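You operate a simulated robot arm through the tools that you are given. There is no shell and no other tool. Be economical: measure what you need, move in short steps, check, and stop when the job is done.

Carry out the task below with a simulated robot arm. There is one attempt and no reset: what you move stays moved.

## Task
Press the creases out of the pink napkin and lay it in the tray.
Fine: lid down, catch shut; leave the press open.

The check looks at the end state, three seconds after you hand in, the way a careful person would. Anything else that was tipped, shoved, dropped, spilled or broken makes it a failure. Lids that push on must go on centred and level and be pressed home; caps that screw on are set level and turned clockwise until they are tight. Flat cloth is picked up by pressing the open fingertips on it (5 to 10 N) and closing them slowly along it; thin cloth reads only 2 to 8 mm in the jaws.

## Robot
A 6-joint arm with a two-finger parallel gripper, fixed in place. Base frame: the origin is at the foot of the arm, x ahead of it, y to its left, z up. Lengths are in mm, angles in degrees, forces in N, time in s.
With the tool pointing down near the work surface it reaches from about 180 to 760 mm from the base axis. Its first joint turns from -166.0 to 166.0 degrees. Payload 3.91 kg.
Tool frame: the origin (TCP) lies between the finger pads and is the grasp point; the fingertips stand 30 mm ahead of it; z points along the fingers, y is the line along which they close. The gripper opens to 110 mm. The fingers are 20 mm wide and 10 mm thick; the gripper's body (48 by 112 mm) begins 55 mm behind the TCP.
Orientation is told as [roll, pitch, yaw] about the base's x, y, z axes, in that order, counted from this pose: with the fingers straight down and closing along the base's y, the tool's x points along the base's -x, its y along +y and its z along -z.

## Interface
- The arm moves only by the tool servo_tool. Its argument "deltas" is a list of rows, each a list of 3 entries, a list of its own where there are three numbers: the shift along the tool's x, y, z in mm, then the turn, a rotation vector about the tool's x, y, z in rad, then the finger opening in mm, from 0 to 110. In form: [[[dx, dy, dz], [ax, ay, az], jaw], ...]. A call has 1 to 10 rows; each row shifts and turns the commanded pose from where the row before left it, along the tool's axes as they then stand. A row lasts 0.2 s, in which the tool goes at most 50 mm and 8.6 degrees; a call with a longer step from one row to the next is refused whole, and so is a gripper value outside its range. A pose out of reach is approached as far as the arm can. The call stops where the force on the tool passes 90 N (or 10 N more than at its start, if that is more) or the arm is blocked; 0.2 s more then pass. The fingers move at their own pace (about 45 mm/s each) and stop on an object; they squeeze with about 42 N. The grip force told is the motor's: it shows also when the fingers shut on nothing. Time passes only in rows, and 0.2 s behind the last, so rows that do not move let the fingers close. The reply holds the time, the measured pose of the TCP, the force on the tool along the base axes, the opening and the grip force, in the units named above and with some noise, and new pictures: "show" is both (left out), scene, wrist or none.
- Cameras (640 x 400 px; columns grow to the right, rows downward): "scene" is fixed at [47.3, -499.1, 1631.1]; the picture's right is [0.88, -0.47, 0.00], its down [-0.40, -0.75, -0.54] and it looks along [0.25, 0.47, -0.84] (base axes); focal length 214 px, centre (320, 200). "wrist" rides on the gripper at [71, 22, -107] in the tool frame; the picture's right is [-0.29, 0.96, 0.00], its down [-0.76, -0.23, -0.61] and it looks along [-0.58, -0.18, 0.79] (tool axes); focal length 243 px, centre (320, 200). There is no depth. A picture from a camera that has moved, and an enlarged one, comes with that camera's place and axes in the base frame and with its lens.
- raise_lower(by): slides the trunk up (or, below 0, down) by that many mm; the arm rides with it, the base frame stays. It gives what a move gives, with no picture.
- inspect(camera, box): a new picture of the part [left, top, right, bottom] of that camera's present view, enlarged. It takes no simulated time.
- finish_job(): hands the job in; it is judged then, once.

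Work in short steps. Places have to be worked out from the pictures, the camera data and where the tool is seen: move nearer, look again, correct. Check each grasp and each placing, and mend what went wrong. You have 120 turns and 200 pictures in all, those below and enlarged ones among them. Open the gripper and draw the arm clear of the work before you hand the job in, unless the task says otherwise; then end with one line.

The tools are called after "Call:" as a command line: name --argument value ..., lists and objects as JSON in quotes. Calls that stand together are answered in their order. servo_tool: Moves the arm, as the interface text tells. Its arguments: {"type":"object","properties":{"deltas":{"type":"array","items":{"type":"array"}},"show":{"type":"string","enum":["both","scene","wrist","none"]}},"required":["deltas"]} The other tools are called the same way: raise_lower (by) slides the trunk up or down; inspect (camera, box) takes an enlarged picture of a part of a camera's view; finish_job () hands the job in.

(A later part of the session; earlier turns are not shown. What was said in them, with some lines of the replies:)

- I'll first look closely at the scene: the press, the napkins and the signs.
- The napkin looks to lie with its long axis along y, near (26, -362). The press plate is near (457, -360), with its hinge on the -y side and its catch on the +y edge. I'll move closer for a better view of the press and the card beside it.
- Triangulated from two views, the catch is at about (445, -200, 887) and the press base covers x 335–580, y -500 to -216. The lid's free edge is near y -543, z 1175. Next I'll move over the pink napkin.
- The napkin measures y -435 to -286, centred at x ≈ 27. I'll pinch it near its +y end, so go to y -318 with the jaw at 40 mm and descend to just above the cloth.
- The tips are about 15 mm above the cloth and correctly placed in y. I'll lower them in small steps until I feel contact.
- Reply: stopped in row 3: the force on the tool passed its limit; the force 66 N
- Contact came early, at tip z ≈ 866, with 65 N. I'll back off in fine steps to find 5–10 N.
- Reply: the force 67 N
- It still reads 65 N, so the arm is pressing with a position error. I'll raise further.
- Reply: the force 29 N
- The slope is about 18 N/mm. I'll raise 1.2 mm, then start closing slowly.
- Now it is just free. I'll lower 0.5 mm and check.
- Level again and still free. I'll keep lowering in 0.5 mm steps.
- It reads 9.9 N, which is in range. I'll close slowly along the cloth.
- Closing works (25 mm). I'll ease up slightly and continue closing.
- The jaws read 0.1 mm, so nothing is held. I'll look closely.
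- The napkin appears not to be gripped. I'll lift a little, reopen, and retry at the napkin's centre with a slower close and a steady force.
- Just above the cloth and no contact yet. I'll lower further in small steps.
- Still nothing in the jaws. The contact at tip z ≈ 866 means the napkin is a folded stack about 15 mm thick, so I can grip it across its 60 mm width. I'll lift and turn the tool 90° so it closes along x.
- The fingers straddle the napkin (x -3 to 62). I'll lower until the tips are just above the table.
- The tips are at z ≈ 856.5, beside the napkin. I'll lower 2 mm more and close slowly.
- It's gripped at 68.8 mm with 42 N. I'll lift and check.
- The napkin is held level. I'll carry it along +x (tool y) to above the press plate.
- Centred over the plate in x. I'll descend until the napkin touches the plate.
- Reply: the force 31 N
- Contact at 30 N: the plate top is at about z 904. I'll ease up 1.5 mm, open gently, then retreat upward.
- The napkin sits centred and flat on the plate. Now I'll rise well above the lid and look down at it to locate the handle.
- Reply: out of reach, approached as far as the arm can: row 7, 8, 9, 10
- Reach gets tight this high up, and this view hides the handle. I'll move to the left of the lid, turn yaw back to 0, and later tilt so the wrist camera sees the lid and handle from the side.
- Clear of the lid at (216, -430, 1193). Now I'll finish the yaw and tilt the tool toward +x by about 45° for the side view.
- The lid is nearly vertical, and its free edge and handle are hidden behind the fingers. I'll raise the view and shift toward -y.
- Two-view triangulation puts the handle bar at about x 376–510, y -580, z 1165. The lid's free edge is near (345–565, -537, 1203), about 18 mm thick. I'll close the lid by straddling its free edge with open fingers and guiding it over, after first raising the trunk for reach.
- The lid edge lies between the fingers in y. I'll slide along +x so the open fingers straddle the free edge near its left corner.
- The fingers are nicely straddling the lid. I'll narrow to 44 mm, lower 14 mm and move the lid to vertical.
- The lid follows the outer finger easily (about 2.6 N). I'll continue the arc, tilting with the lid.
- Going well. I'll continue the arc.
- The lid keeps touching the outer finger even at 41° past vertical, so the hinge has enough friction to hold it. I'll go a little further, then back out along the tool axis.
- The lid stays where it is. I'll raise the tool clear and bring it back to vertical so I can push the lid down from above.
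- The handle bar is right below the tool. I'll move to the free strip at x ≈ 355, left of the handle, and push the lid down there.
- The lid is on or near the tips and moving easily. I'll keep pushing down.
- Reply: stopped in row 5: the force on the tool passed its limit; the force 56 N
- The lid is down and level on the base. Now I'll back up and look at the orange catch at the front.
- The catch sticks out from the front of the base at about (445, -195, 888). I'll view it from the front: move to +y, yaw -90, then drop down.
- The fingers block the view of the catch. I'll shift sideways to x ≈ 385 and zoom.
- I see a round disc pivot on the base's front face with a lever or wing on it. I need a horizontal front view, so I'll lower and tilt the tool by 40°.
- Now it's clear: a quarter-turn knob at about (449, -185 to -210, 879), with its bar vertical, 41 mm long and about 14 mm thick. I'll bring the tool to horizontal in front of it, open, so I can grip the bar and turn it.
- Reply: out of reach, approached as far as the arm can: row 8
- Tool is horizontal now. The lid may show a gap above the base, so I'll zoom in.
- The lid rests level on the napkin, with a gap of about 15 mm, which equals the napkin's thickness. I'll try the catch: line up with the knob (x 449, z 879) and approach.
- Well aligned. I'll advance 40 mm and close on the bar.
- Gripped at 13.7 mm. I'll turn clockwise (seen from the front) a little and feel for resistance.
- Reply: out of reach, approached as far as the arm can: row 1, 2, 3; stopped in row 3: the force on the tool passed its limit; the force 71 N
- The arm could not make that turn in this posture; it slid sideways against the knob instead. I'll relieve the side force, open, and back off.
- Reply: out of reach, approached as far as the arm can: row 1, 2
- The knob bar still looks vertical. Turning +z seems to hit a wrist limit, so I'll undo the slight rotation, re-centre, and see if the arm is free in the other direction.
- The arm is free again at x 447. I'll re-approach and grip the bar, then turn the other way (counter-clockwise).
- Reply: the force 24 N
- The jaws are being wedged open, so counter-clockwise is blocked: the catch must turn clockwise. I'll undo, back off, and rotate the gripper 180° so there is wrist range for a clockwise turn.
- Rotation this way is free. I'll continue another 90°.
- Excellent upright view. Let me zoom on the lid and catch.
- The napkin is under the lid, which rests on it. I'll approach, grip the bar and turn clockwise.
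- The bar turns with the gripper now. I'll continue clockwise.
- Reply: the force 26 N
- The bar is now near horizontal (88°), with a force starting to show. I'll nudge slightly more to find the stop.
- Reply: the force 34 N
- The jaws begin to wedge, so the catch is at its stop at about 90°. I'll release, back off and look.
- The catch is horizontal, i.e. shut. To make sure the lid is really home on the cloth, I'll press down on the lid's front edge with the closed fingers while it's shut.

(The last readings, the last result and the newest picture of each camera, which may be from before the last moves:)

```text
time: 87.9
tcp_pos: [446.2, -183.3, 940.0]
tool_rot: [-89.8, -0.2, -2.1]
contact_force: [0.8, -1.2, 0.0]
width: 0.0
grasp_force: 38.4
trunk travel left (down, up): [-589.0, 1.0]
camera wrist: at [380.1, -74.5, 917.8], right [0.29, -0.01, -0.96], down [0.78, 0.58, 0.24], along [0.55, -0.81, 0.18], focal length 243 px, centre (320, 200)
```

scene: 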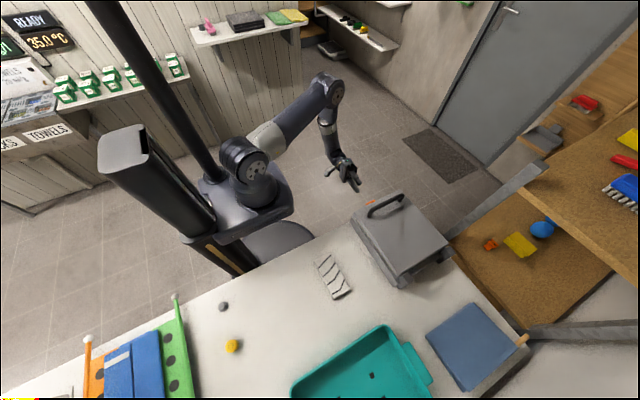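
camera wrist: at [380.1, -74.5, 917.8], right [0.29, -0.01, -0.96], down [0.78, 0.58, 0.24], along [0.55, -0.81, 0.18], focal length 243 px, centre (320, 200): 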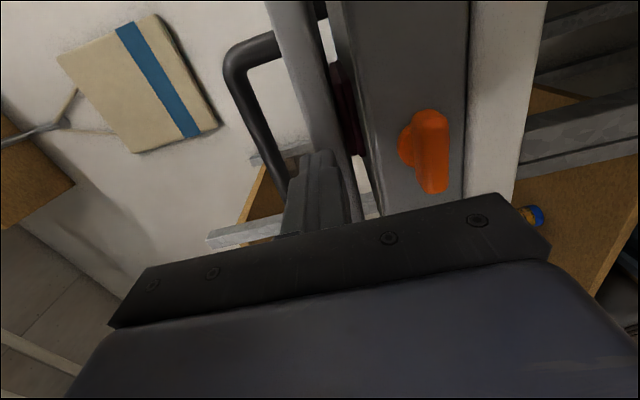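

No contact: the tips are in front of the lid edge. I'll rise, go 14 mm further in, and press again.

Call:
servo_tool --deltas '[[[0, -22, 0], [0, 0, 0], 0], [[0, 0, 15], [0, 0, 0], 0], [[0, 6, 0], [0, 0, 0], 0], [[0, 4, 0], [0, 0, 0], 0], [[0, 3, 0], [0, 0, 0], 0], [[0, 3, 0], [0, 0, 0], 0], [[0, 3, 0], [0, 0, 0], 0]]' --show "wrist"

```text
time: 89.5
tcp_pos: [445.4, -198.2, 948.4]
tool_rot: [-90.7, -0.7, -1.9]
contact_force: [9.1, -7.8, 65.7]
width: 0.0
grasp_force: 37.5
trunk travel left (down, up): [-589.0, 1.0]
camera wrist: at [380.3, -89.4, 925.7], right [0.3, -0.02, -0.95], down [0.78, 0.58, 0.23], along [0.55, -0.81, 0.19], focal length 243 px, centre (320, 200)
```

wrist: 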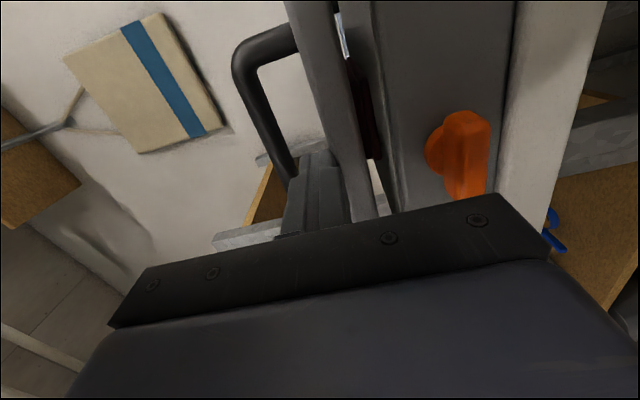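

65 N on the lid and it's firm: the lid is home against the cloth. I'll hold for two seconds, then retreat to in front of the catch.

Call:
servo_tool --deltas '[[[0, 0, 0], [0, 0, 0], 0], [[0, 0, 0], [0, 0, 0], 0], [[0, 0, 0], [0, 0, 0], 0], [[0, 0, 0], [0, 0, 0], 0], [[0, 0, 0], [0, 0, 0], 0], [[0, 0, 0], [0, 0, 0], 0], [[0, 0, 0], [0, 0, 0], 0], [[0, -12, 0], [0.016, 0, 0], 0], [[0, 0, -40], [0, 0, 0], 0], [[0, 0, -40], [0, 0, 0], 30]]' --show "none"

Call:
servo_tool --deltas '[[[0, 30, -20], [0, 0, 0], 45], [[-1, 40, 0], [0, 0, 0], 45], [[0, 0, 0], [0, 0, 0], 45], [[0, 0, 0], [0, 0, 0], 45], [[0, 0, 0], [0, 0, 0], 45], [[0, 0, 0], [0, 0, 0], 45], [[0, 0, 0], [0, 0, 0], 45], [[0, 0, 0], [0, 0, 0], 45]]' --show "wrist"

```text
time: 91.7
tcp_pos: [449.2, -118.2, 954.8]
tool_rot: [-90.6, -0.1, -2.1]
contact_force: [0.2, 0.0, 0.4]
width: 30.4
grasp_force: 0.1
trunk travel left (down, up): [-589.0, 1.0]
```

```text
time: 93.5
tcp_pos: [452.7, -100.3, 882.9]
tool_rot: [-90.7, -0.2, -1.9]
contact_force: [-0.2, -0.8, -1.0]
width: 44.9
grasp_force: 0.1
trunk travel left (down, up): [-589.0, 1.0]
camera wrist: at [385.2, 9.4, 859.3], right [0.29, -0.02, -0.96], down [0.78, 0.58, 0.23], along [0.55, -0.81, 0.19], focal length 243 px, centre (320, 200)
```

wrist: 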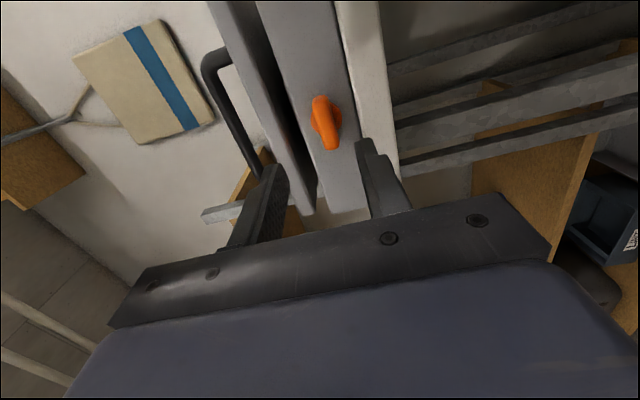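

Now I'll unlatch: advance, grip the horizontal bar and turn it back counter-clockwise 90°.

Call:
servo_tool --deltas '[[[3, 3, 20], [-0.01, 0, 0], 45], [[0, 0, 20], [0, 0, 0], 45], [[0, 0, 20], [0, 0, 0], 45], [[0, 0, 10], [0, 0, 0], 45], [[0, 0, 0], [0, 0, 0], 30], [[0, 0, 0], [0, 0, 0], 20], [[0, 0, 0], [0, 0, 0], 10], [[0, 0, 0], [0, 0, 0], 8], [[0, 0, 0], [0, 0, 0], 6]]' --show "none"

Call:
servo_tool --deltas '[[[0, 0, 0], [0, 0, -0.1], 6], [[0, 0, 0], [0, 0, -0.1], 6], [[0, 0, 0], [0, 0, -0.1], 6], [[0, 0, 0], [0, 0, -0.1], 6], [[0, 0, 0], [0, 0, -0.1], 6], [[0, 0, 0], [0, 0, -0.1], 6], [[0, 0, 0], [0, 0, -0.1], 6], [[0, 0, 0], [0, 0, -0.1], 6], [[0, 0, 0], [0, 0, 0], 6]]' --show "wrist"

```text
time: 95.5
tcp_pos: [447.3, -170.7, 879.2]
tool_rot: [-90.0, -0.1, -2.0]
contact_force: [-2.8, 1.9, -20.1]
width: 16.1
grasp_force: 9.8
trunk travel left (down, up): [-589.0, 1.0]
```

```text
time: 97.5
tcp_pos: [447.3, -171.2, 881.1]
tool_rot: [-90.3, 45.6, -2.1]
contact_force: [8.6, -16.6, 6.6]
width: 14.0
grasp_force: 44.8
trunk travel left (down, up): [-589.0, 1.0]
camera wrist: at [385.8, -61.2, 917.0], right [-0.48, 0.01, -0.88], down [0.72, 0.58, -0.38], along [0.51, -0.81, -0.29], focal length 243 px, centre (320, 200)
```

wrist: 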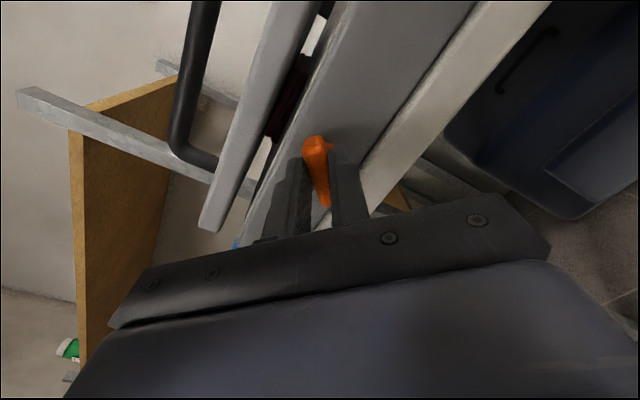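

Turning well at 46°. I'll finish the other half.

Call:
servo_tool --deltas '[[[0, 0, 0], [0, 0, -0.1], 6], [[0, 0, 0], [0, 0, -0.1], 6], [[0, 0, 0], [0, 0, -0.1], 6], [[0, 0, 0], [0, 0, -0.1], 6], [[0, 0, 0], [0, 0, -0.1], 6], [[0, 0, 0], [0, 0, -0.1], 6], [[0, 0, 0], [0, 0, -0.1], 6], [[0, 0, 0], [0, 0, -0.1], 6], [[0, 0, 0], [0, 0, 0], 6]]' --show "none"

Call:
servo_tool --deltas '[[[0, 0, 0], [0, 0, 0], 20], [[0, 0, 0], [0, 0, 0], 45], [[0, 0, 0], [0, 0, 0], 45], [[0, 0, -25], [0, 0, 0], 45], [[0, 0, -35], [0, 0, 0], 45], [[0, 0, -30], [0, 0, 0], 45]]' --show "wrist"

```text
time: 99.5
tcp_pos: [450.6, -168.6, 881.3]
tool_rot: [99.3, 88.7, -172.2]
contact_force: [33.5, -6.7, 24.8]
width: 14.2
grasp_force: 45.2
trunk travel left (down, up): [-589.0, 1.0]
```

```text
time: 100.9
tcp_pos: [447.3, -77.8, 877.9]
tool_rot: [93.9, 88.5, -178.3]
contact_force: [0.5, 0.6, 0.5]
width: 44.8
grasp_force: 0.0
trunk travel left (down, up): [-589.0, 1.0]
camera wrist: at [431.6, 29.9, 950.4], right [-0.96, 0.03, -0.27], down [0.23, 0.6, -0.77], along [0.13, -0.8, -0.58], focal length 243 px, centre (320, 200)
```

wrist: 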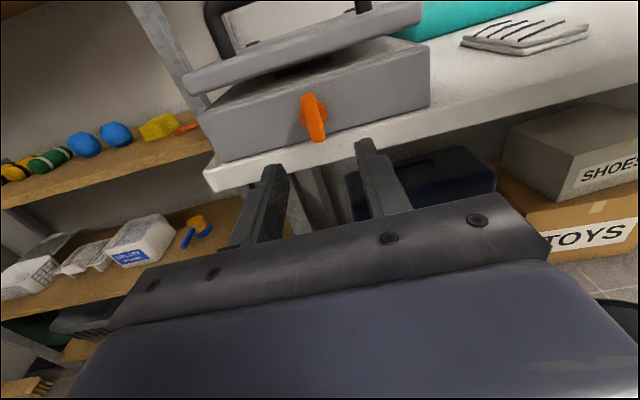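

The catch is open again (vertical). Next I'll rotate the gripper so it closes vertically and rise to the handle height, so one finger can go under the handle bar and lift the lid along its arc.

Call:
servo_tool --deltas '[[[0, 0, -10], [0, 0, 0.143], 45], [[0, 0, 0], [0, 0, 0.143], 45], [[0, 0, 0], [0, 0, 0.143], 45], [[0, 0, 0], [0, 0, 0.143], 45], [[0, 0, 0], [0, 0, 0.143], 45], [[0, 0, 0], [0, 0, 0.143], 45], [[0, 0, 0], [0, 0, 0.143], 45], [[0, 0, 0], [0, 0, 0.143], 45], [[0, 0, 0], [0, 0, 0.143], 45], [[0, 0, 0], [0, 0, 0.143], 45]]' --show "none"

Call:
servo_tool --deltas '[[[0, 0, 0], [0, 0, 0.143], 45], [[12, -45, 0], [0, 0, 0], 50], [[12, -45, 0], [0, 0, 0], 50], [[10, 0, 0], [0, 0, 0], 50]]' --show "both"

```text
time: 103.1
tcp_pos: [449.1, -69.6, 879.0]
tool_rot: [-90.2, 9.4, -2.1]
contact_force: [-0.6, 0.7, -0.3]
width: 45.1
grasp_force: 0.0
trunk travel left (down, up): [-589.0, 1.0]
```

```text
time: 104.1
tcp_pos: [418.6, -70.3, 970.1]
tool_rot: [-90.1, 1.4, -2.0]
contact_force: [0.5, 0.8, 0.5]
width: 50.2
grasp_force: 0.1
trunk travel left (down, up): [-589.0, 1.0]
camera wrist: at [350.3, 39.9, 950.2], right [0.27, -0.01, -0.96], down [0.79, 0.58, 0.21], along [0.56, -0.81, 0.16], focal length 243 px, centre (320, 200)
```

scene: 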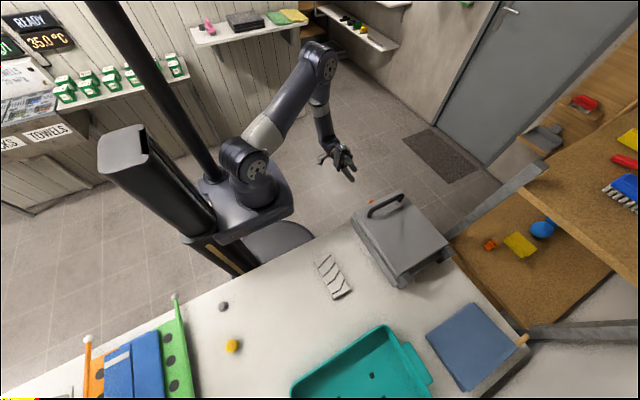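
wrist: 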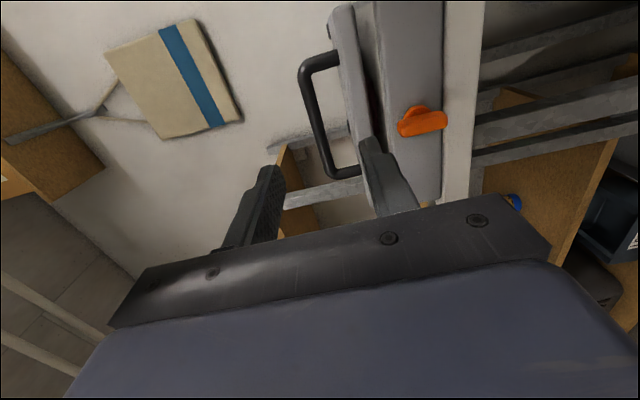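

Call:
inspect --camera "wrist" --box '[230, 0, 470, 200]'

```text
2.00 times, centred on (350, 100) of wrist
camera zoom: at [350.3, 39.9, 950.2], right [0.27, -0.01, -0.96], down [0.79, 0.58, 0.21], along [0.56, -0.81, 0.16], focal length 485 px, centre (260, 400)
```

zoom: 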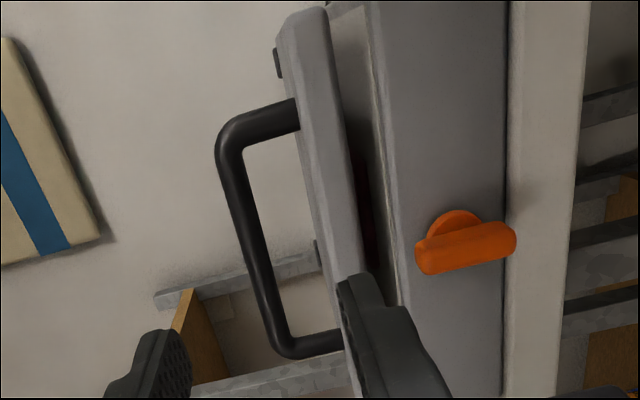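

The bar is at z ≈ 982 and the lid top at ≈ 942, a gap of about 33 mm. I'll set z 982 with the jaw at 44, and move in to straddle the bar.

Call:
servo_tool --deltas '[[[0, -12, 20], [0, 0, 0], 44], [[0, 0, 35], [0, 0, 0], 44], [[0, 0, 35], [0, 0, 0], 44], [[0, 0, 30], [0, 0, 0], 44]]' --show "wrist"

```text
time: 105.1
tcp_pos: [416.6, -188.7, 983.3]
tool_rot: [-90.1, 1.4, -2.0]
contact_force: [-0.2, 0.6, 0.5]
width: 44.2
grasp_force: 0.1
trunk travel left (down, up): [-589.0, 1.0]
camera wrist: at [347.8, -78.3, 963.2], right [0.27, -0.01, -0.96], down [0.79, 0.58, 0.21], along [0.56, -0.81, 0.16], focal length 243 px, centre (320, 200)
```

wrist: 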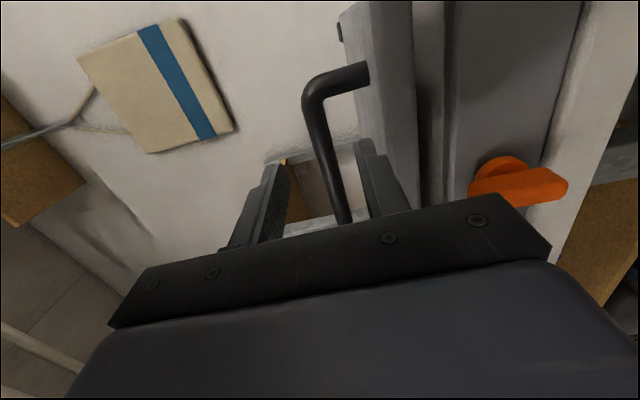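

The bar lies between the fingers. I'll move in 60 mm more and gently close to check.

Call:
servo_tool --deltas '[[[0, 0, 20], [0, 0, 0], 44], [[0, 0, 20], [0, 0, 0], 44], [[0, 0, 20], [0, 0, 0], 44], [[0, 0, 0], [0, 0, 0], 30], [[0, 0, 0], [0, 0, 0], 24]]' --show "wrist"

```text
time: 106.3
tcp_pos: [411.7, -248.6, 983.7]
tool_rot: [-90.1, 1.4, -2.0]
contact_force: [0.3, -0.6, -0.4]
width: 24.1
grasp_force: 0.1
trunk travel left (down, up): [-589.0, 1.0]
camera wrist: at [344.1, -138.7, 963.2], right [0.27, -0.01, -0.96], down [0.79, 0.58, 0.21], along [0.56, -0.81, 0.16], focal length 243 px, centre (320, 200)
```

wrist: 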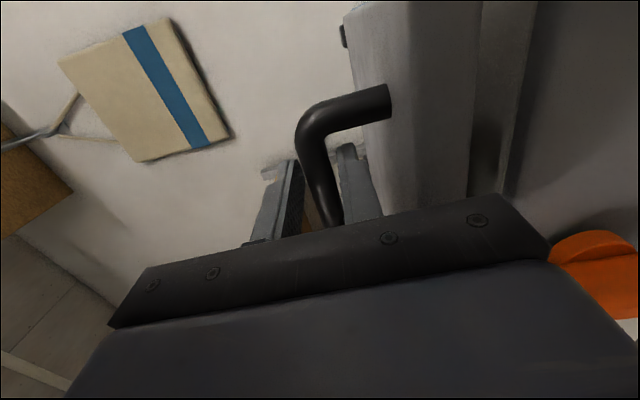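

The bar is caged. I'll lift along the arc about the hinge (y -490, z 912), rotating the tool with the lid.

Call:
servo_tool --deltas '[[[0, -18.9, 6.6], [-0.08, 0, 0], 24], [[0, -18.9, 6.6], [-0.08, 0, 0], 24], [[0, -18.9, 6.6], [-0.08, 0, 0], 24]]'

```text
time: 107.1
tcp_pos: [413.0, -273.6, 1036.4]
tool_rot: [-76.2, 1.4, -2.1]
contact_force: [-2.6, 0.6, -2.3]
width: 24.8
grasp_force: 0.5
trunk travel left (down, up): [-589.0, 1.0]
camera wrist: at [345.8, -160.6, 1043.9], right [0.28, 0.22, -0.94], down [0.79, 0.51, 0.35], along [0.55, -0.83, -0.03], focal length 243 px, centre (320, 200)
```

scene: 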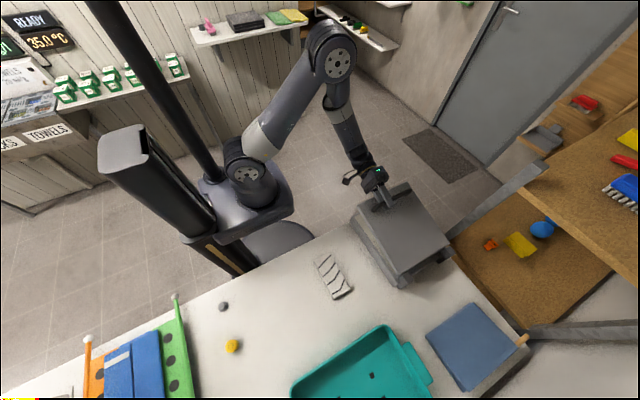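
wrist: 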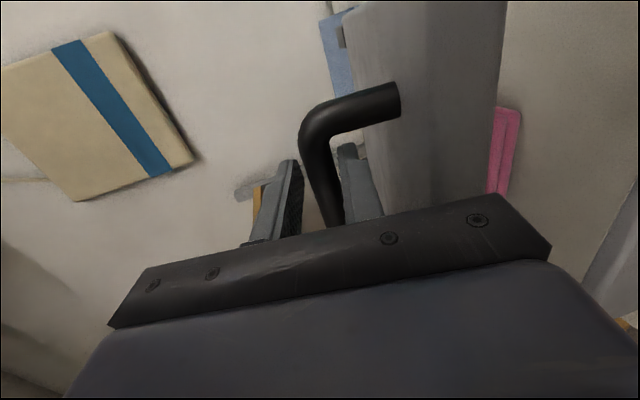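

Lifting smoothly with low force. Continuing the arc.

Call:
servo_tool --deltas '[[[0, -23.8, 8.5], [-0.1, 0, 0], 24], [[0, -23.8, 8.5], [-0.1, 0, 0], 24], [[0, -23.8, 8.5], [-0.1, 0, 0], 24], [[0, -23.8, 8.5], [-0.1, 0, 0], 24], [[0, -23.8, 8.5], [-0.1, 0, 0], 24]]'

```text
time: 108.3
tcp_pos: [411.9, -362.8, 1128.3]
tool_rot: [-47.7, 1.3, -2.1]
contact_force: [0.4, 0.1, -0.5]
width: 25.0
grasp_force: 1.2
trunk travel left (down, up): [-589.0, 1.0]
camera wrist: at [345.3, -265.1, 1185.8], right [0.3, 0.63, -0.71], down [0.78, 0.27, 0.56], along [0.55, -0.73, -0.42], focal length 243 px, centre (320, 200)
```

scene: 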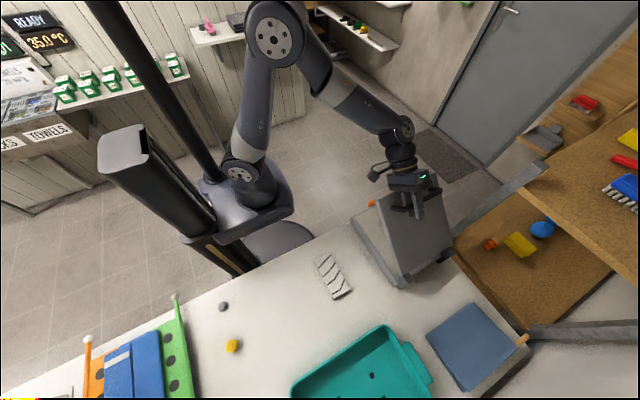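
wrist: 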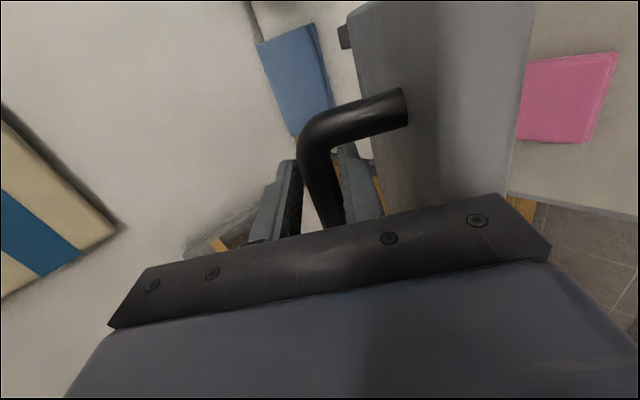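

The napkin is now smooth, so the creases are gone. I'll continue opening the lid.

Call:
servo_tool --deltas '[[[0, -23.8, 8.5], [-0.1, 0, 0], 24], [[0, -23.8, 8.5], [-0.1, 0, 0], 24], [[0, -23.8, 8.5], [-0.1, 0, 0], 24], [[0, -23.8, 8.5], [-0.1, 0, 0], 24], [[0, -23.8, 8.5], [-0.1, 0, 0], 24], [[0, -23.8, 8.5], [-0.1, 0, 0], 24]]'

```text
time: 109.7
tcp_pos: [410.6, -503.6, 1166.0]
tool_rot: [-13.7, 0.9, -1.9]
contact_force: [21.6, 7.8, 35.1]
width: 28.3
grasp_force: 4.8
trunk travel left (down, up): [-589.0, 1.0]
camera wrist: at [341.9, -454.7, 1267.4], right [0.32, 0.92, -0.23], down [0.77, -0.11, 0.63], along [0.56, -0.38, -0.74], focal length 243 px, centre (320, 200)
```

scene: 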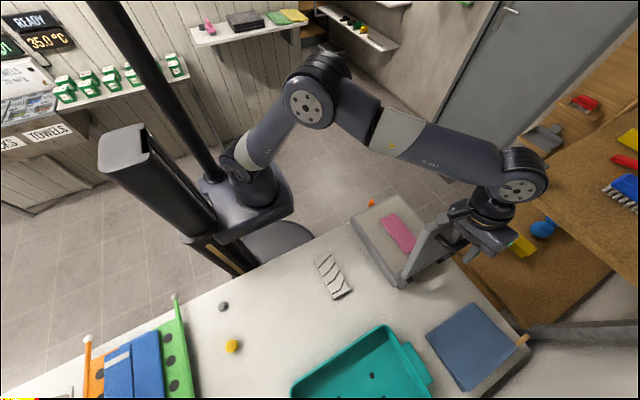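
wrist: 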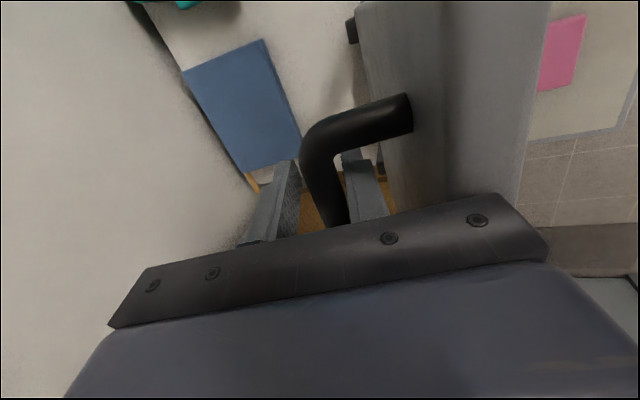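

The lid is near vertical, with some force building up (35 N). I'll loosen the cage, back up slightly, and carry on.

Call:
servo_tool --deltas '[[[0, 0, -4], [0, 0, 0], 34], [[0, 0, -3], [0, 0, 0], 34], [[0, -20, 7], [-0.08, 0, 0], 34], [[0, -20, 6], [-0.08, 0, 0], 34], [[0, -20, 6], [-0.08, 0, 0], 34]]'

```text
time: 110.9
tcp_pos: [403.8, -565.3, 1158.2]
tool_rot: [0.4, 1.4, -2.0]
contact_force: [-0.6, -0.5, -0.4]
width: 34.5
grasp_force: 0.0
trunk travel left (down, up): [-589.0, 1.0]
camera wrist: at [335.8, -541.8, 1267.0], right [0.32, 0.95, 0.0], down [0.76, -0.26, 0.59], along [0.56, -0.19, -0.81], focal length 243 px, centre (320, 200)
```

scene: 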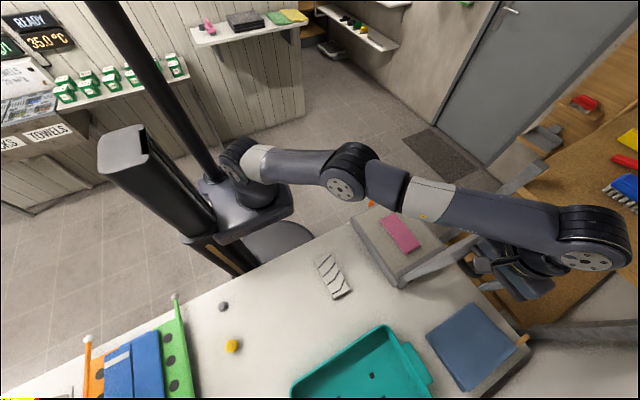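
wrist: 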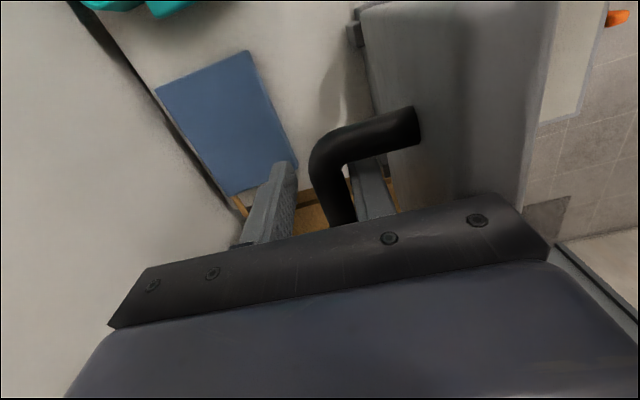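

The lid is past vertical. The straight-up exit here is near the reach limit, so I'll bring it back slightly toward vertical, where friction holds it, and withdraw upward.

Call:
servo_tool --deltas '[[[0, 15, 0], [0, 0, 0], 34], [[0, 13, -5], [0, 0, 0], 34], [[0, 0, -20], [0, 0, 0], 34], [[0, 0, -20], [0, 0, 0], 34], [[0, 5, -20], [0, 0, 0], 34]]'

```text
time: 112.1
tcp_pos: [407.8, -532.1, 1225.8]
tool_rot: [0.3, 1.4, -1.9]
contact_force: [0.4, 0.3, 0.3]
width: 34.1
grasp_force: 0.0
trunk travel left (down, up): [-589.0, 1.0]
camera wrist: at [339.7, -508.9, 1334.2], right [0.32, 0.95, 0.0], down [0.76, -0.26, 0.59], along [0.56, -0.19, -0.81], focal length 243 px, centre (320, 200)
```

scene: 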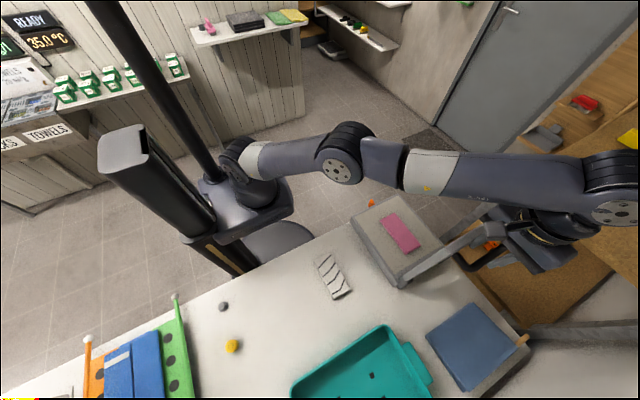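
wrist: 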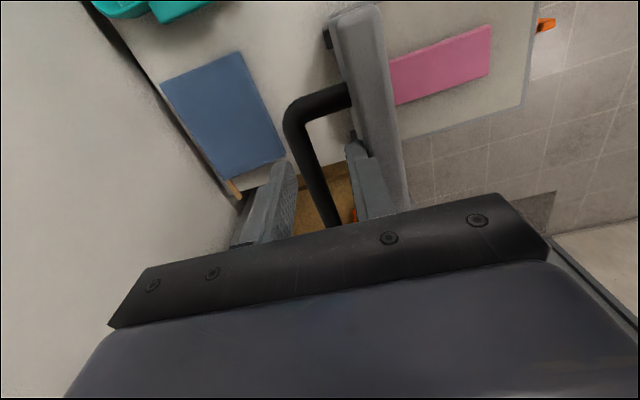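

The tips are above the bar, on the outer side of the lid. I'll slide out along -x, then swing round to the inner side.

Call:
servo_tool --deltas '[[[30, 0, -3], [0, 0, 0], 34], [[35, 0, -2], [0, 0, 0], 34], [[40, 0, 0], [0, 0, 0], 20], [[40, 20, 0], [0, 0, 0], 0], [[0, 45, 0], [0, 0, 0], 0], [[0, 45, 0], [0, 0, 0], 0], [[-40, 10, 15], [0, 0, 0], 0], [[-40, 0, 15], [0, 0, 0], 0], [[-20, 0, 10], [0, 0, 0], 0]]'

```text
time: 114.1
tcp_pos: [368.9, -412.8, 1190.8]
tool_rot: [0.4, 1.4, -2.0]
contact_force: [0.0, -0.8, 0.4]
width: 0.0
grasp_force: 37.8
trunk travel left (down, up): [-589.0, 1.0]
camera wrist: at [299.5, -389.3, 1299.8], right [0.32, 0.95, 0.0], down [0.77, -0.26, 0.59], along [0.56, -0.19, -0.81], focal length 243 px, centre (320, 200)
```

scene: 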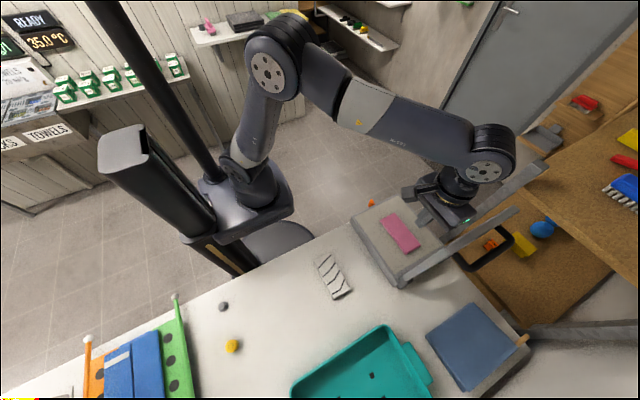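
wrist: 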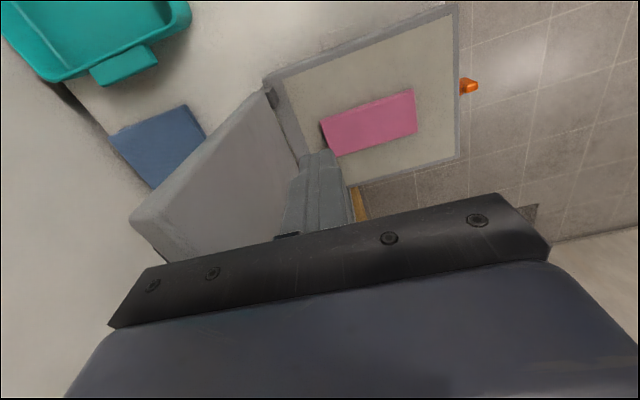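

Now I'll push the lid's inner face gently toward -y to its open rest.

Call:
servo_tool --deltas '[[[0, -30, 5], [0, 0, 0], 0], [[0, -25, 5], [0, 0, 0], 0], [[0, -20, 0], [0, 0, 0], 0], [[0, -12, 0], [0, 0, 0], 0], [[0, -8, 0], [0, 0, 0], 0], [[0, -5, 0], [0, 0, 0], 0]]'

```text
time: 115.5
tcp_pos: [362.1, -509.0, 1182.2]
tool_rot: [0.5, 1.4, -1.9]
contact_force: [0.5, 11.1, 0.6]
width: 0.0
grasp_force: 38.3
trunk travel left (down, up): [-589.0, 1.0]
camera wrist: at [294.8, -487.1, 1289.9], right [0.32, 0.95, 0.0], down [0.77, -0.26, 0.59], along [0.56, -0.19, -0.81], focal length 243 px, centre (320, 200)
```

scene: 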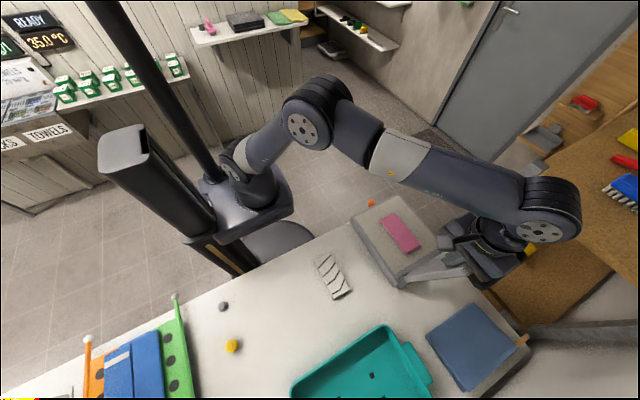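
wrist: 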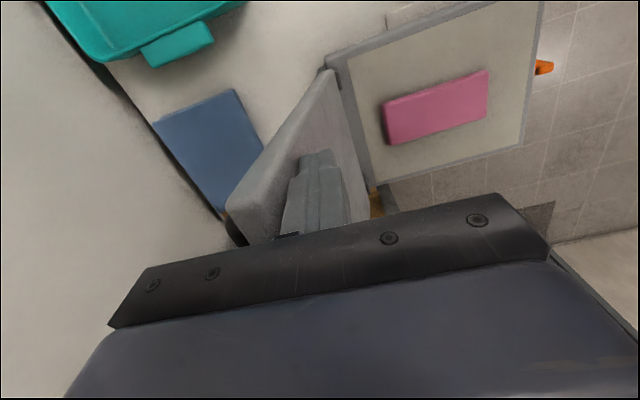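

The lid is at its open stop (11 N). I'll back off and turn the gripper to -90° yaw over the napkin.

Call:
servo_tool --deltas '[[[0, 40, 0], [0, 0, 0], 0], [[-20, 45, 0], [0, -0.0244, 0], 30], [[-20, 45, 0], [0, 0, 0.1398], 60], [[-20, 0, 0], [0, 0, 0.1398], 90], [[0, 0, 0], [0, 0, 0.1398], 90], [[0, 0, 0], [0, 0, 0.1398], 90], [[0, 0, 0], [0, 0, 0.1398], 90], [[0, 0, 0], [0, 0, 0.1398], 90], [[0, 0, 0], [0, 0, 0.1398], 90], [[0, 0, 0], [0, 0, 0.1398], 90]]' --show "none"

Call:
servo_tool --deltas '[[[0, 0, 0], [0, 0, 0.1398], 90], [[0, 0, 0], [0, 0, 0.1398], 90], [[0, 0, 0], [0, 0, 0.1398], 90], [[0, 10, 40], [0, 0, 0], 90], [[0, 10, 40], [0, 0, 0], 90], [[0, 10, 40], [0, 0, 0], 90]]' --show "both"

```text
time: 117.7
tcp_pos: [427.4, -387.0, 1181.8]
tool_rot: [0.2, 0.3, -66.3]
contact_force: [0.4, -0.1, 0.0]
width: 90.2
grasp_force: 0.0
trunk travel left (down, up): [-589.0, 1.0]
```

```text
time: 119.1
tcp_pos: [457.5, -387.2, 1061.7]
tool_rot: [0.0, 0.4, -90.1]
contact_force: [-0.3, 0.5, 0.3]
width: 90.2
grasp_force: 0.0
trunk travel left (down, up): [-589.0, 1.0]
camera wrist: at [478.7, -315.6, 1169.7], right [0.96, -0.29, 0.0], down [-0.23, -0.76, 0.6], along [-0.18, -0.58, -0.8], focal length 243 px, centre (320, 200)
```

scene: 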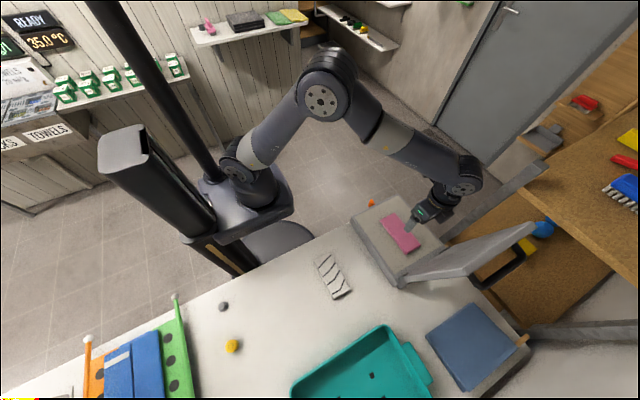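
wrist: 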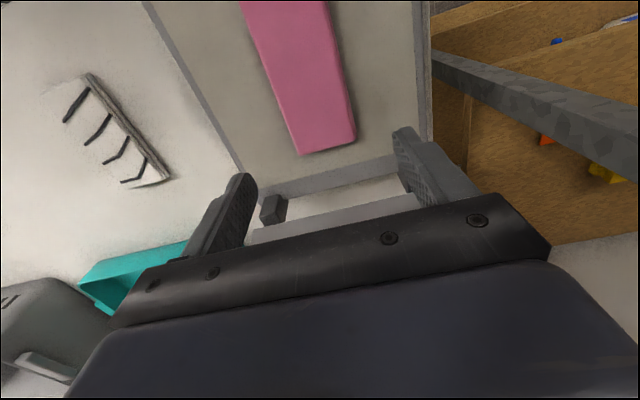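

The napkin's centre is near (450, -357). I'll move there and descend to straddle it.

Call:
servo_tool --deltas '[[[15, -3, 35], [0, 0, 0], 90], [[15, -3, 35], [0, 0, 0], 90], [[0, 0, 30], [0, 0, 0], 90], [[0, 0, 15], [0, 0, 0], 90], [[0, 0, 0], [0, 0, 0], 90]]' --show "wrist"

```text
time: 120.3
tcp_pos: [451.7, -356.2, 946.0]
tool_rot: [0.0, 0.5, -90.2]
contact_force: [0.1, 0.0, 0.2]
width: 90.0
grasp_force: 0.1
trunk travel left (down, up): [-589.0, 1.0]
camera wrist: at [473.2, -284.8, 1054.4], right [0.96, -0.29, 0.0], down [-0.23, -0.76, 0.6], along [-0.18, -0.58, -0.8], focal length 243 px, centre (320, 200)
```

wrist: 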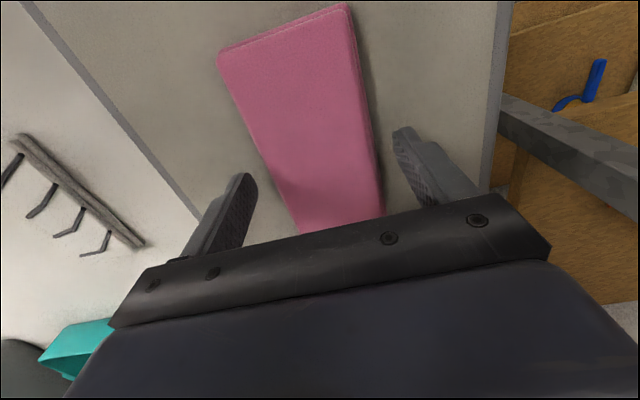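

Centred. I'll lower 7 mm and close gently.

Call:
servo_tool --deltas '[[[0, 0, 4], [0, 0, 0], 88], [[0, 0, 3], [0, 0, 0], 82], [[0, 0, 0], [0, 0, 0], 76], [[0, 0, 0], [0, 0, 0], 70], [[0, 0, 0], [0, 0, 0], 64], [[0, 0, 0], [0, 0, 0], 58], [[0, 0, 0], [0, 0, 0], 52], [[0, 0, 0], [0, 0, 0], 52]]' --show "none"

Call:
servo_tool --deltas '[[[0, 0, -10], [0, 0, 0], 52], [[0, 0, -20], [0, 0, 0], 52], [[0, 0, -40], [0, 0, 0], 52], [[0, 0, -40], [0, 0, 0], 52], [[0, 0, -20], [0, 0, 0], 52]]' --show "both"

```text
time: 122.1
tcp_pos: [452.7, -355.6, 939.9]
tool_rot: [0.1, 0.3, -90.1]
contact_force: [0.4, -0.4, -0.5]
width: 69.0
grasp_force: 41.9
trunk travel left (down, up): [-589.0, 1.0]
```

```text
time: 123.3
tcp_pos: [449.7, -355.8, 1069.8]
tool_rot: [0.2, 0.3, -90.3]
contact_force: [-0.5, -0.3, 0.1]
width: 68.8
grasp_force: 41.3
trunk travel left (down, up): [-589.0, 1.0]
camera wrist: at [472.0, -285.5, 1178.5], right [0.96, -0.29, 0.0], down [-0.23, -0.76, 0.6], along [-0.18, -0.58, -0.8], focal length 243 px, centre (320, 200)
```

scene: 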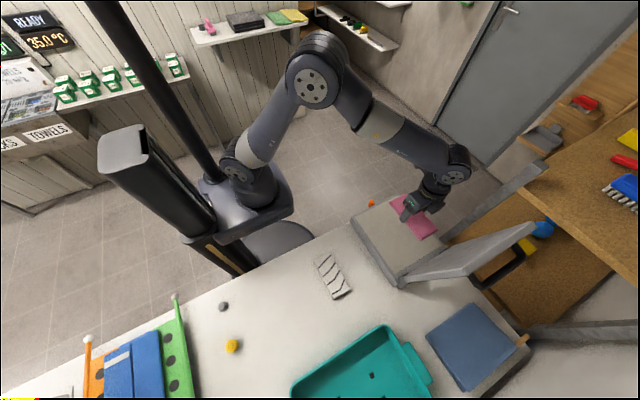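
wrist: 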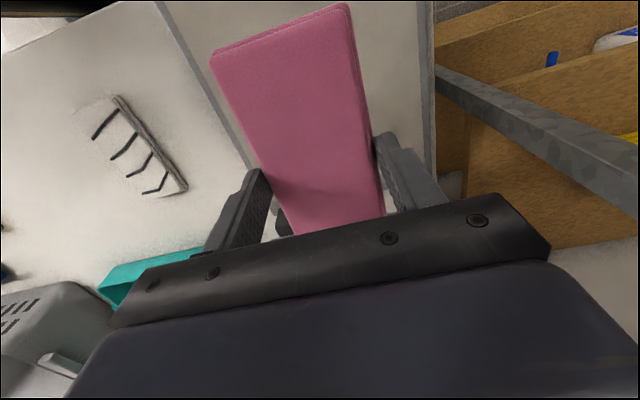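

Holding the napkin. From the views, the tray's floor centre is near (78, -685), with the rim spanning x -76 to 226 and y -570 to -800. I'll move out along -x first, away from the lid, then turn back to yaw 0 so the napkin lies along the tray's length.

Call:
servo_tool --deltas '[[[0, -45, 0], [0, 0, 0], 52], [[0, -45, 0], [0, 0, 0], 52], [[0, -45, 0], [0, 0, 0], 52], [[0, -45, 0], [0, 0, 0], 52], [[0, -40, 0], [0, 0, 0], 52], [[0, 0, 0], [0, 0, -0.143], 52], [[0, 0, 0], [0, 0, -0.143], 52], [[0, 0, 0], [0, 0, -0.143], 52], [[0, 0, 0], [0, 0, -0.143], 52], [[0, 0, 0], [0, 0, -0.143], 52]]' --show "none"

Call:
servo_tool --deltas '[[[0, 0, 0], [0, 0, -0.143], 52], [[0, 0, 0], [0, 0, -0.143], 52], [[0, 0, 0], [0, 0, -0.143], 52], [[0, 0, 0], [0, 0, -0.143], 52], [[0, 0, 0], [0, 0, -0.143], 52], [[0, 0, 0], [0, 0, -0.143], 52], [[0, 0, 0], [0, 0, 0], 52]]' --show "both"

```text
time: 125.5
tcp_pos: [230.4, -354.9, 1068.2]
tool_rot: [0.3, 0.4, -49.1]
contact_force: [-0.9, -0.6, 0.3]
width: 68.8
grasp_force: 42.3
trunk travel left (down, up): [-589.0, 1.0]
```

```text
time: 127.1
tcp_pos: [231.2, -354.6, 1070.0]
tool_rot: [0.3, -0.2, 0.0]
contact_force: [0.4, -0.1, -0.3]
width: 68.6
grasp_force: 42.4
trunk travel left (down, up): [-589.0, 1.0]
camera wrist: at [159.4, -334.5, 1176.8], right [0.29, 0.96, 0.01], down [0.76, -0.23, 0.61], along [0.58, -0.17, -0.79], focal length 243 px, centre (320, 200)
```

scene: 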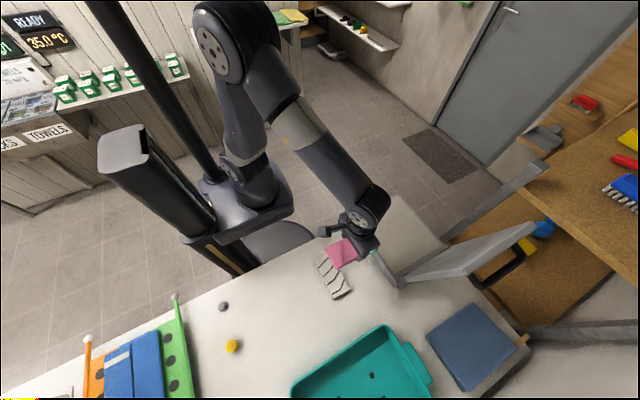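
wrist: 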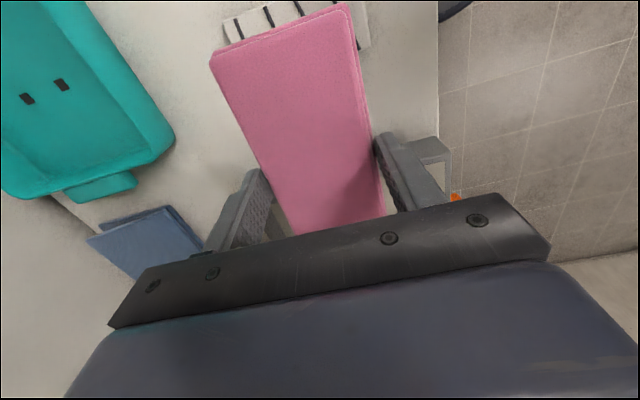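

Now I'll carry it to above the tray.

Call:
servo_tool --deltas '[[[19, -40, 3], [0, 0, 0], 52], [[19, -40, 3], [0, 0, 0], 52], [[19, -40, 3], [0, 0, 0], 52], [[19, -40, 5], [0, 0, 0], 52], [[19, -40, 10], [0, 0, 0], 52], [[19, -40, 10], [0, 0, 0], 52], [[19, -40, 10], [0, 0, 0], 52], [[19, -40, 10], [0, 0, 0], 52]]' --show "both"

```text
time: 128.9
tcp_pos: [77.8, -674.8, 1009.9]
tool_rot: [0.4, -0.1, -0.1]
contact_force: [0.2, 0.0, 0.7]
width: 68.5
grasp_force: 42.2
trunk travel left (down, up): [-589.0, 1.0]
camera wrist: at [6.1, -653.8, 1117.3], right [0.29, 0.96, 0.01], down [0.76, -0.24, 0.61], along [0.58, -0.17, -0.8], focal length 243 px, centre (320, 200)
```

scene: 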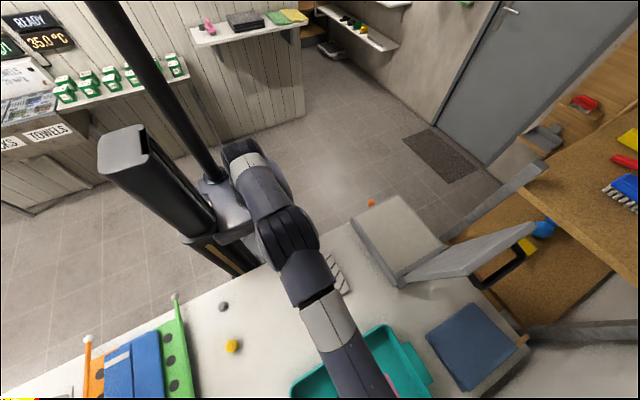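
wrist: 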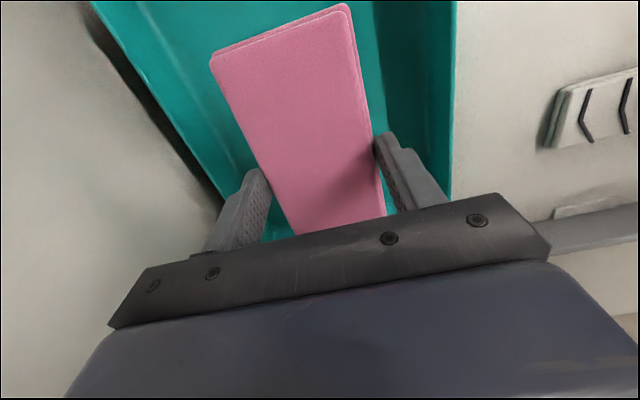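

The tray floor spans y -606 to -776, centred near -690. I'll shift 12 mm and lower until contact.

Call:
servo_tool --deltas '[[[0, -6, 30], [0, 0, 0], 52], [[0, -6, 30], [0, 0, 0], 52], [[0, 0, 25], [0, 0, 0], 52], [[0, 0, 12], [0, 0, 0], 52], [[0, 0, 5], [0, 0, 0], 52]]' --show "wrist"

```text
time: 130.1
tcp_pos: [79.9, -685.8, 910.6]
tool_rot: [0.3, -0.1, -0.2]
contact_force: [-0.5, 0.9, -0.1]
width: 68.7
grasp_force: 42.2
trunk travel left (down, up): [-589.0, 1.0]
camera wrist: at [7.6, -664.3, 1017.0], right [0.29, 0.96, 0.01], down [0.76, -0.24, 0.61], along [0.58, -0.17, -0.79], focal length 243 px, centre (320, 200)
```

wrist: 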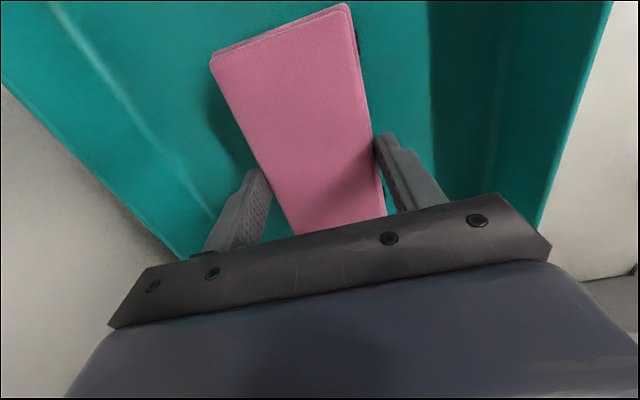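

Well centred in the tray. I'll lower gently to the floor.

Call:
servo_tool --deltas '[[[0, 0, 6], [0, 0, 0], 52], [[0, 0, 5], [0, 0, 0], 52], [[0, 0, 4], [0, 0, 0], 52], [[0, 0, 2], [0, 0, 0], 52]]' --show "none"

```text
time: 131.1
tcp_pos: [79.5, -686.8, 893.2]
tool_rot: [0.4, -0.2, -0.1]
contact_force: [0.1, 0.2, 0.0]
width: 68.7
grasp_force: 41.6
trunk travel left (down, up): [-589.0, 1.0]
```

Call:
servo_tool --deltas '[[[0, 0, 2], [0, 0, 0], 52], [[0, 0, 1.5], [0, 0, 0], 52], [[0, 0, 1], [0, 0, 0], 52]]' --show "none"

```text
time: 131.9
tcp_pos: [79.4, -687.4, 889.7]
tool_rot: [0.3, 0.0, -0.2]
contact_force: [0.7, 1.0, 1.7]
width: 68.7
grasp_force: 41.5
trunk travel left (down, up): [-589.0, 1.0]
```

Nearly at contact. One more millimetre, then I'll open.

Call:
servo_tool --deltas '[[[0, 0, 1], [0, 0, 0], 52], [[0, 0, 0], [0, 0, 0], 52]]' --show "none"

```text
time: 132.5
tcp_pos: [78.7, -685.8, 889.5]
tool_rot: [0.1, 0.0, -0.1]
contact_force: [0.8, -3.0, 8.7]
width: 69.0
grasp_force: 42.3
trunk travel left (down, up): [-589.0, 1.0]
```

Contact (8.7 N). I'll open and withdraw straight up.

Call:
servo_tool --deltas '[[[0, 0, 0], [0, 0, 0], 70], [[0, 0, 0], [0, 0, 0], 76], [[0, 0, 0], [0, 0, 0], 88], [[0, 0, 0], [0, 0, 0], 88], [[0, 0, -20], [0, 0, 0], 88], [[0, 0, -40], [0, 0, 0], 88], [[0, 0, -45], [0, 0, 0], 88], [[0, 20, -40], [0, 0, 0], 88]]' --show "wrist"

```text
time: 134.3
tcp_pos: [76.5, -667.1, 1032.7]
tool_rot: [0.4, -0.1, 0.0]
contact_force: [0.6, -0.1, 0.8]
width: 87.9
grasp_force: 0.2
trunk travel left (down, up): [-589.0, 1.0]
camera wrist: at [5.9, -645.9, 1139.8], right [0.29, 0.96, 0.01], down [0.76, -0.24, 0.61], along [0.58, -0.17, -0.79], focal length 243 px, centre (320, 200)
```

wrist: 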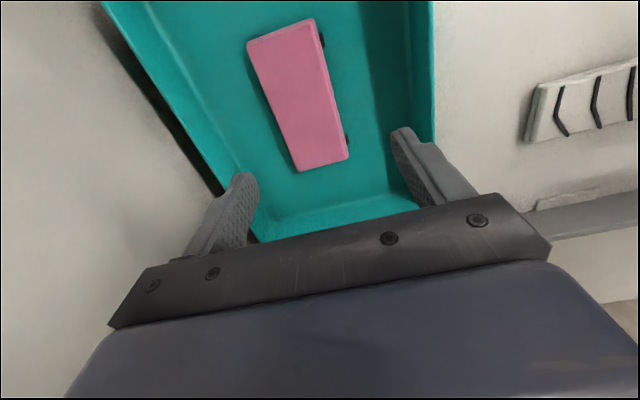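

The napkin lies flat in the tray. I'll draw the arm clear and check the whole scene.

Call:
servo_tool --deltas '[[[-15, 45, -10], [0, 0, 0], 88], [[-15, 45, -10], [0, 0, 0], 88], [[-15, 45, -10], [0, 0, 0], 88], [[-15, 45, -10], [0, 0, 0], 88], [[-15, 45, -10], [0, 0, 0], 88], [[-15, 45, -20], [0, 0, 0], 88], [[-15, 45, -20], [0, 0, 0], 88], [[-10, 40, -20], [0, 0, 0], 88]]' --show "scene"

Call:
inspect --camera "scene" --box '[200, 180, 540, 400]'

```text
refused: row 6 steps farther than a row can; nothing moved
```

```text
1.82 times, centred on (370, 290) of scene
camera zoom: at [47.3, -499.1, 1631.1], right [0.88, -0.47, 0.0], down [-0.4, -0.75, -0.54], along [0.25, 0.47, -0.84], focal length 390 px, centre (229, 36)
```

zoom: 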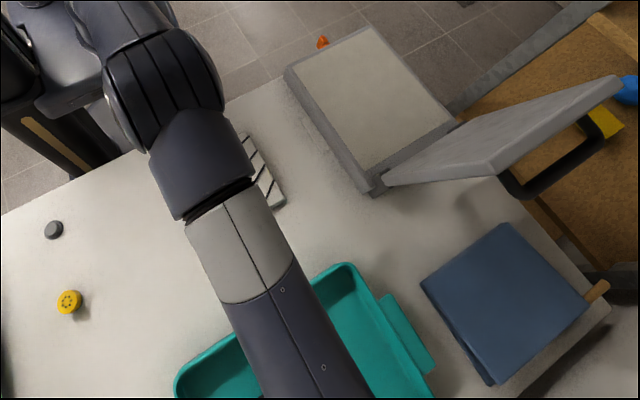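

That step was too large and got refused; I'll retry with smaller rows.

Call:
servo_tool --deltas '[[[-15, 40, -10], [0, 0, 0], 88], [[-15, 40, -10], [0, 0, 0], 88], [[-15, 40, -10], [0, 0, 0], 88], [[-15, 40, -10], [0, 0, 0], 88], [[-15, 40, -15], [0, 0, 0], 88], [[-15, 40, -15], [0, 0, 0], 88], [[-15, 40, -15], [0, 0, 0], 88], [[-15, 40, -15], [0, 0, 0], 88], [[-15, 40, -15], [0, 0, 0], 88]]' --show "scene"

Call:
inspect --camera "scene" --box '[200, 180, 540, 400]'

```text
time: 136.3
tcp_pos: [210.5, -306.4, 1152.9]
tool_rot: [0.3, -0.1, -0.2]
contact_force: [0.4, 0.0, -0.7]
width: 88.0
grasp_force: 0.0
trunk travel left (down, up): [-589.0, 1.0]
```

scene: 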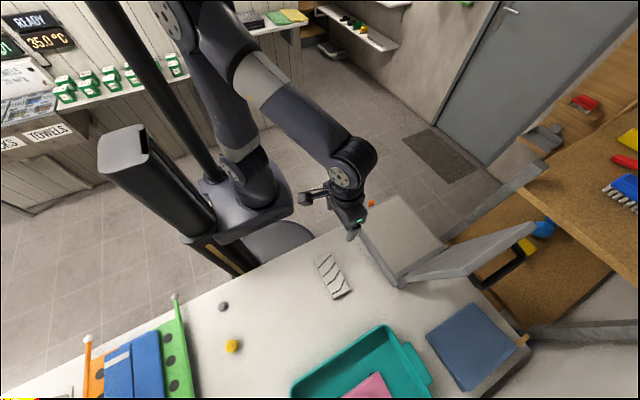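

```text
1.82 times, centred on (370, 290) of scene
camera zoom: at [47.3, -499.1, 1631.1], right [0.88, -0.47, 0.0], down [-0.4, -0.75, -0.54], along [0.25, 0.47, -0.84], focal length 390 px, centre (229, 36)
```

zoom: 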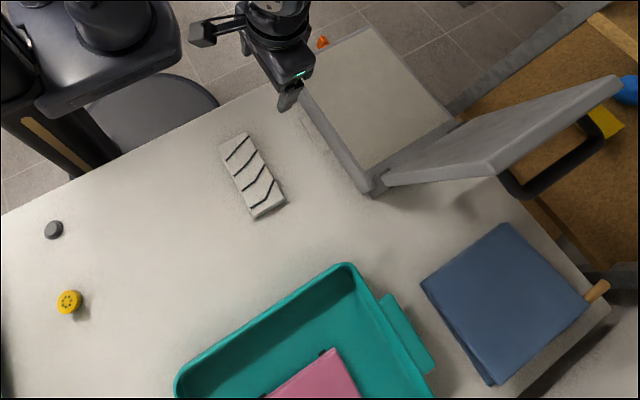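

The pressed napkin lies flat in the tray, the press stands open, and nothing else has moved. The arm is clear, so I'm handing in.

Call:
finish_job

```text
The job is handed in.
```

The pink napkin was pressed with the lid down and the catch shut, and its creases are gone. It now lies flat in the tray, and the press is left open with the arm clear.
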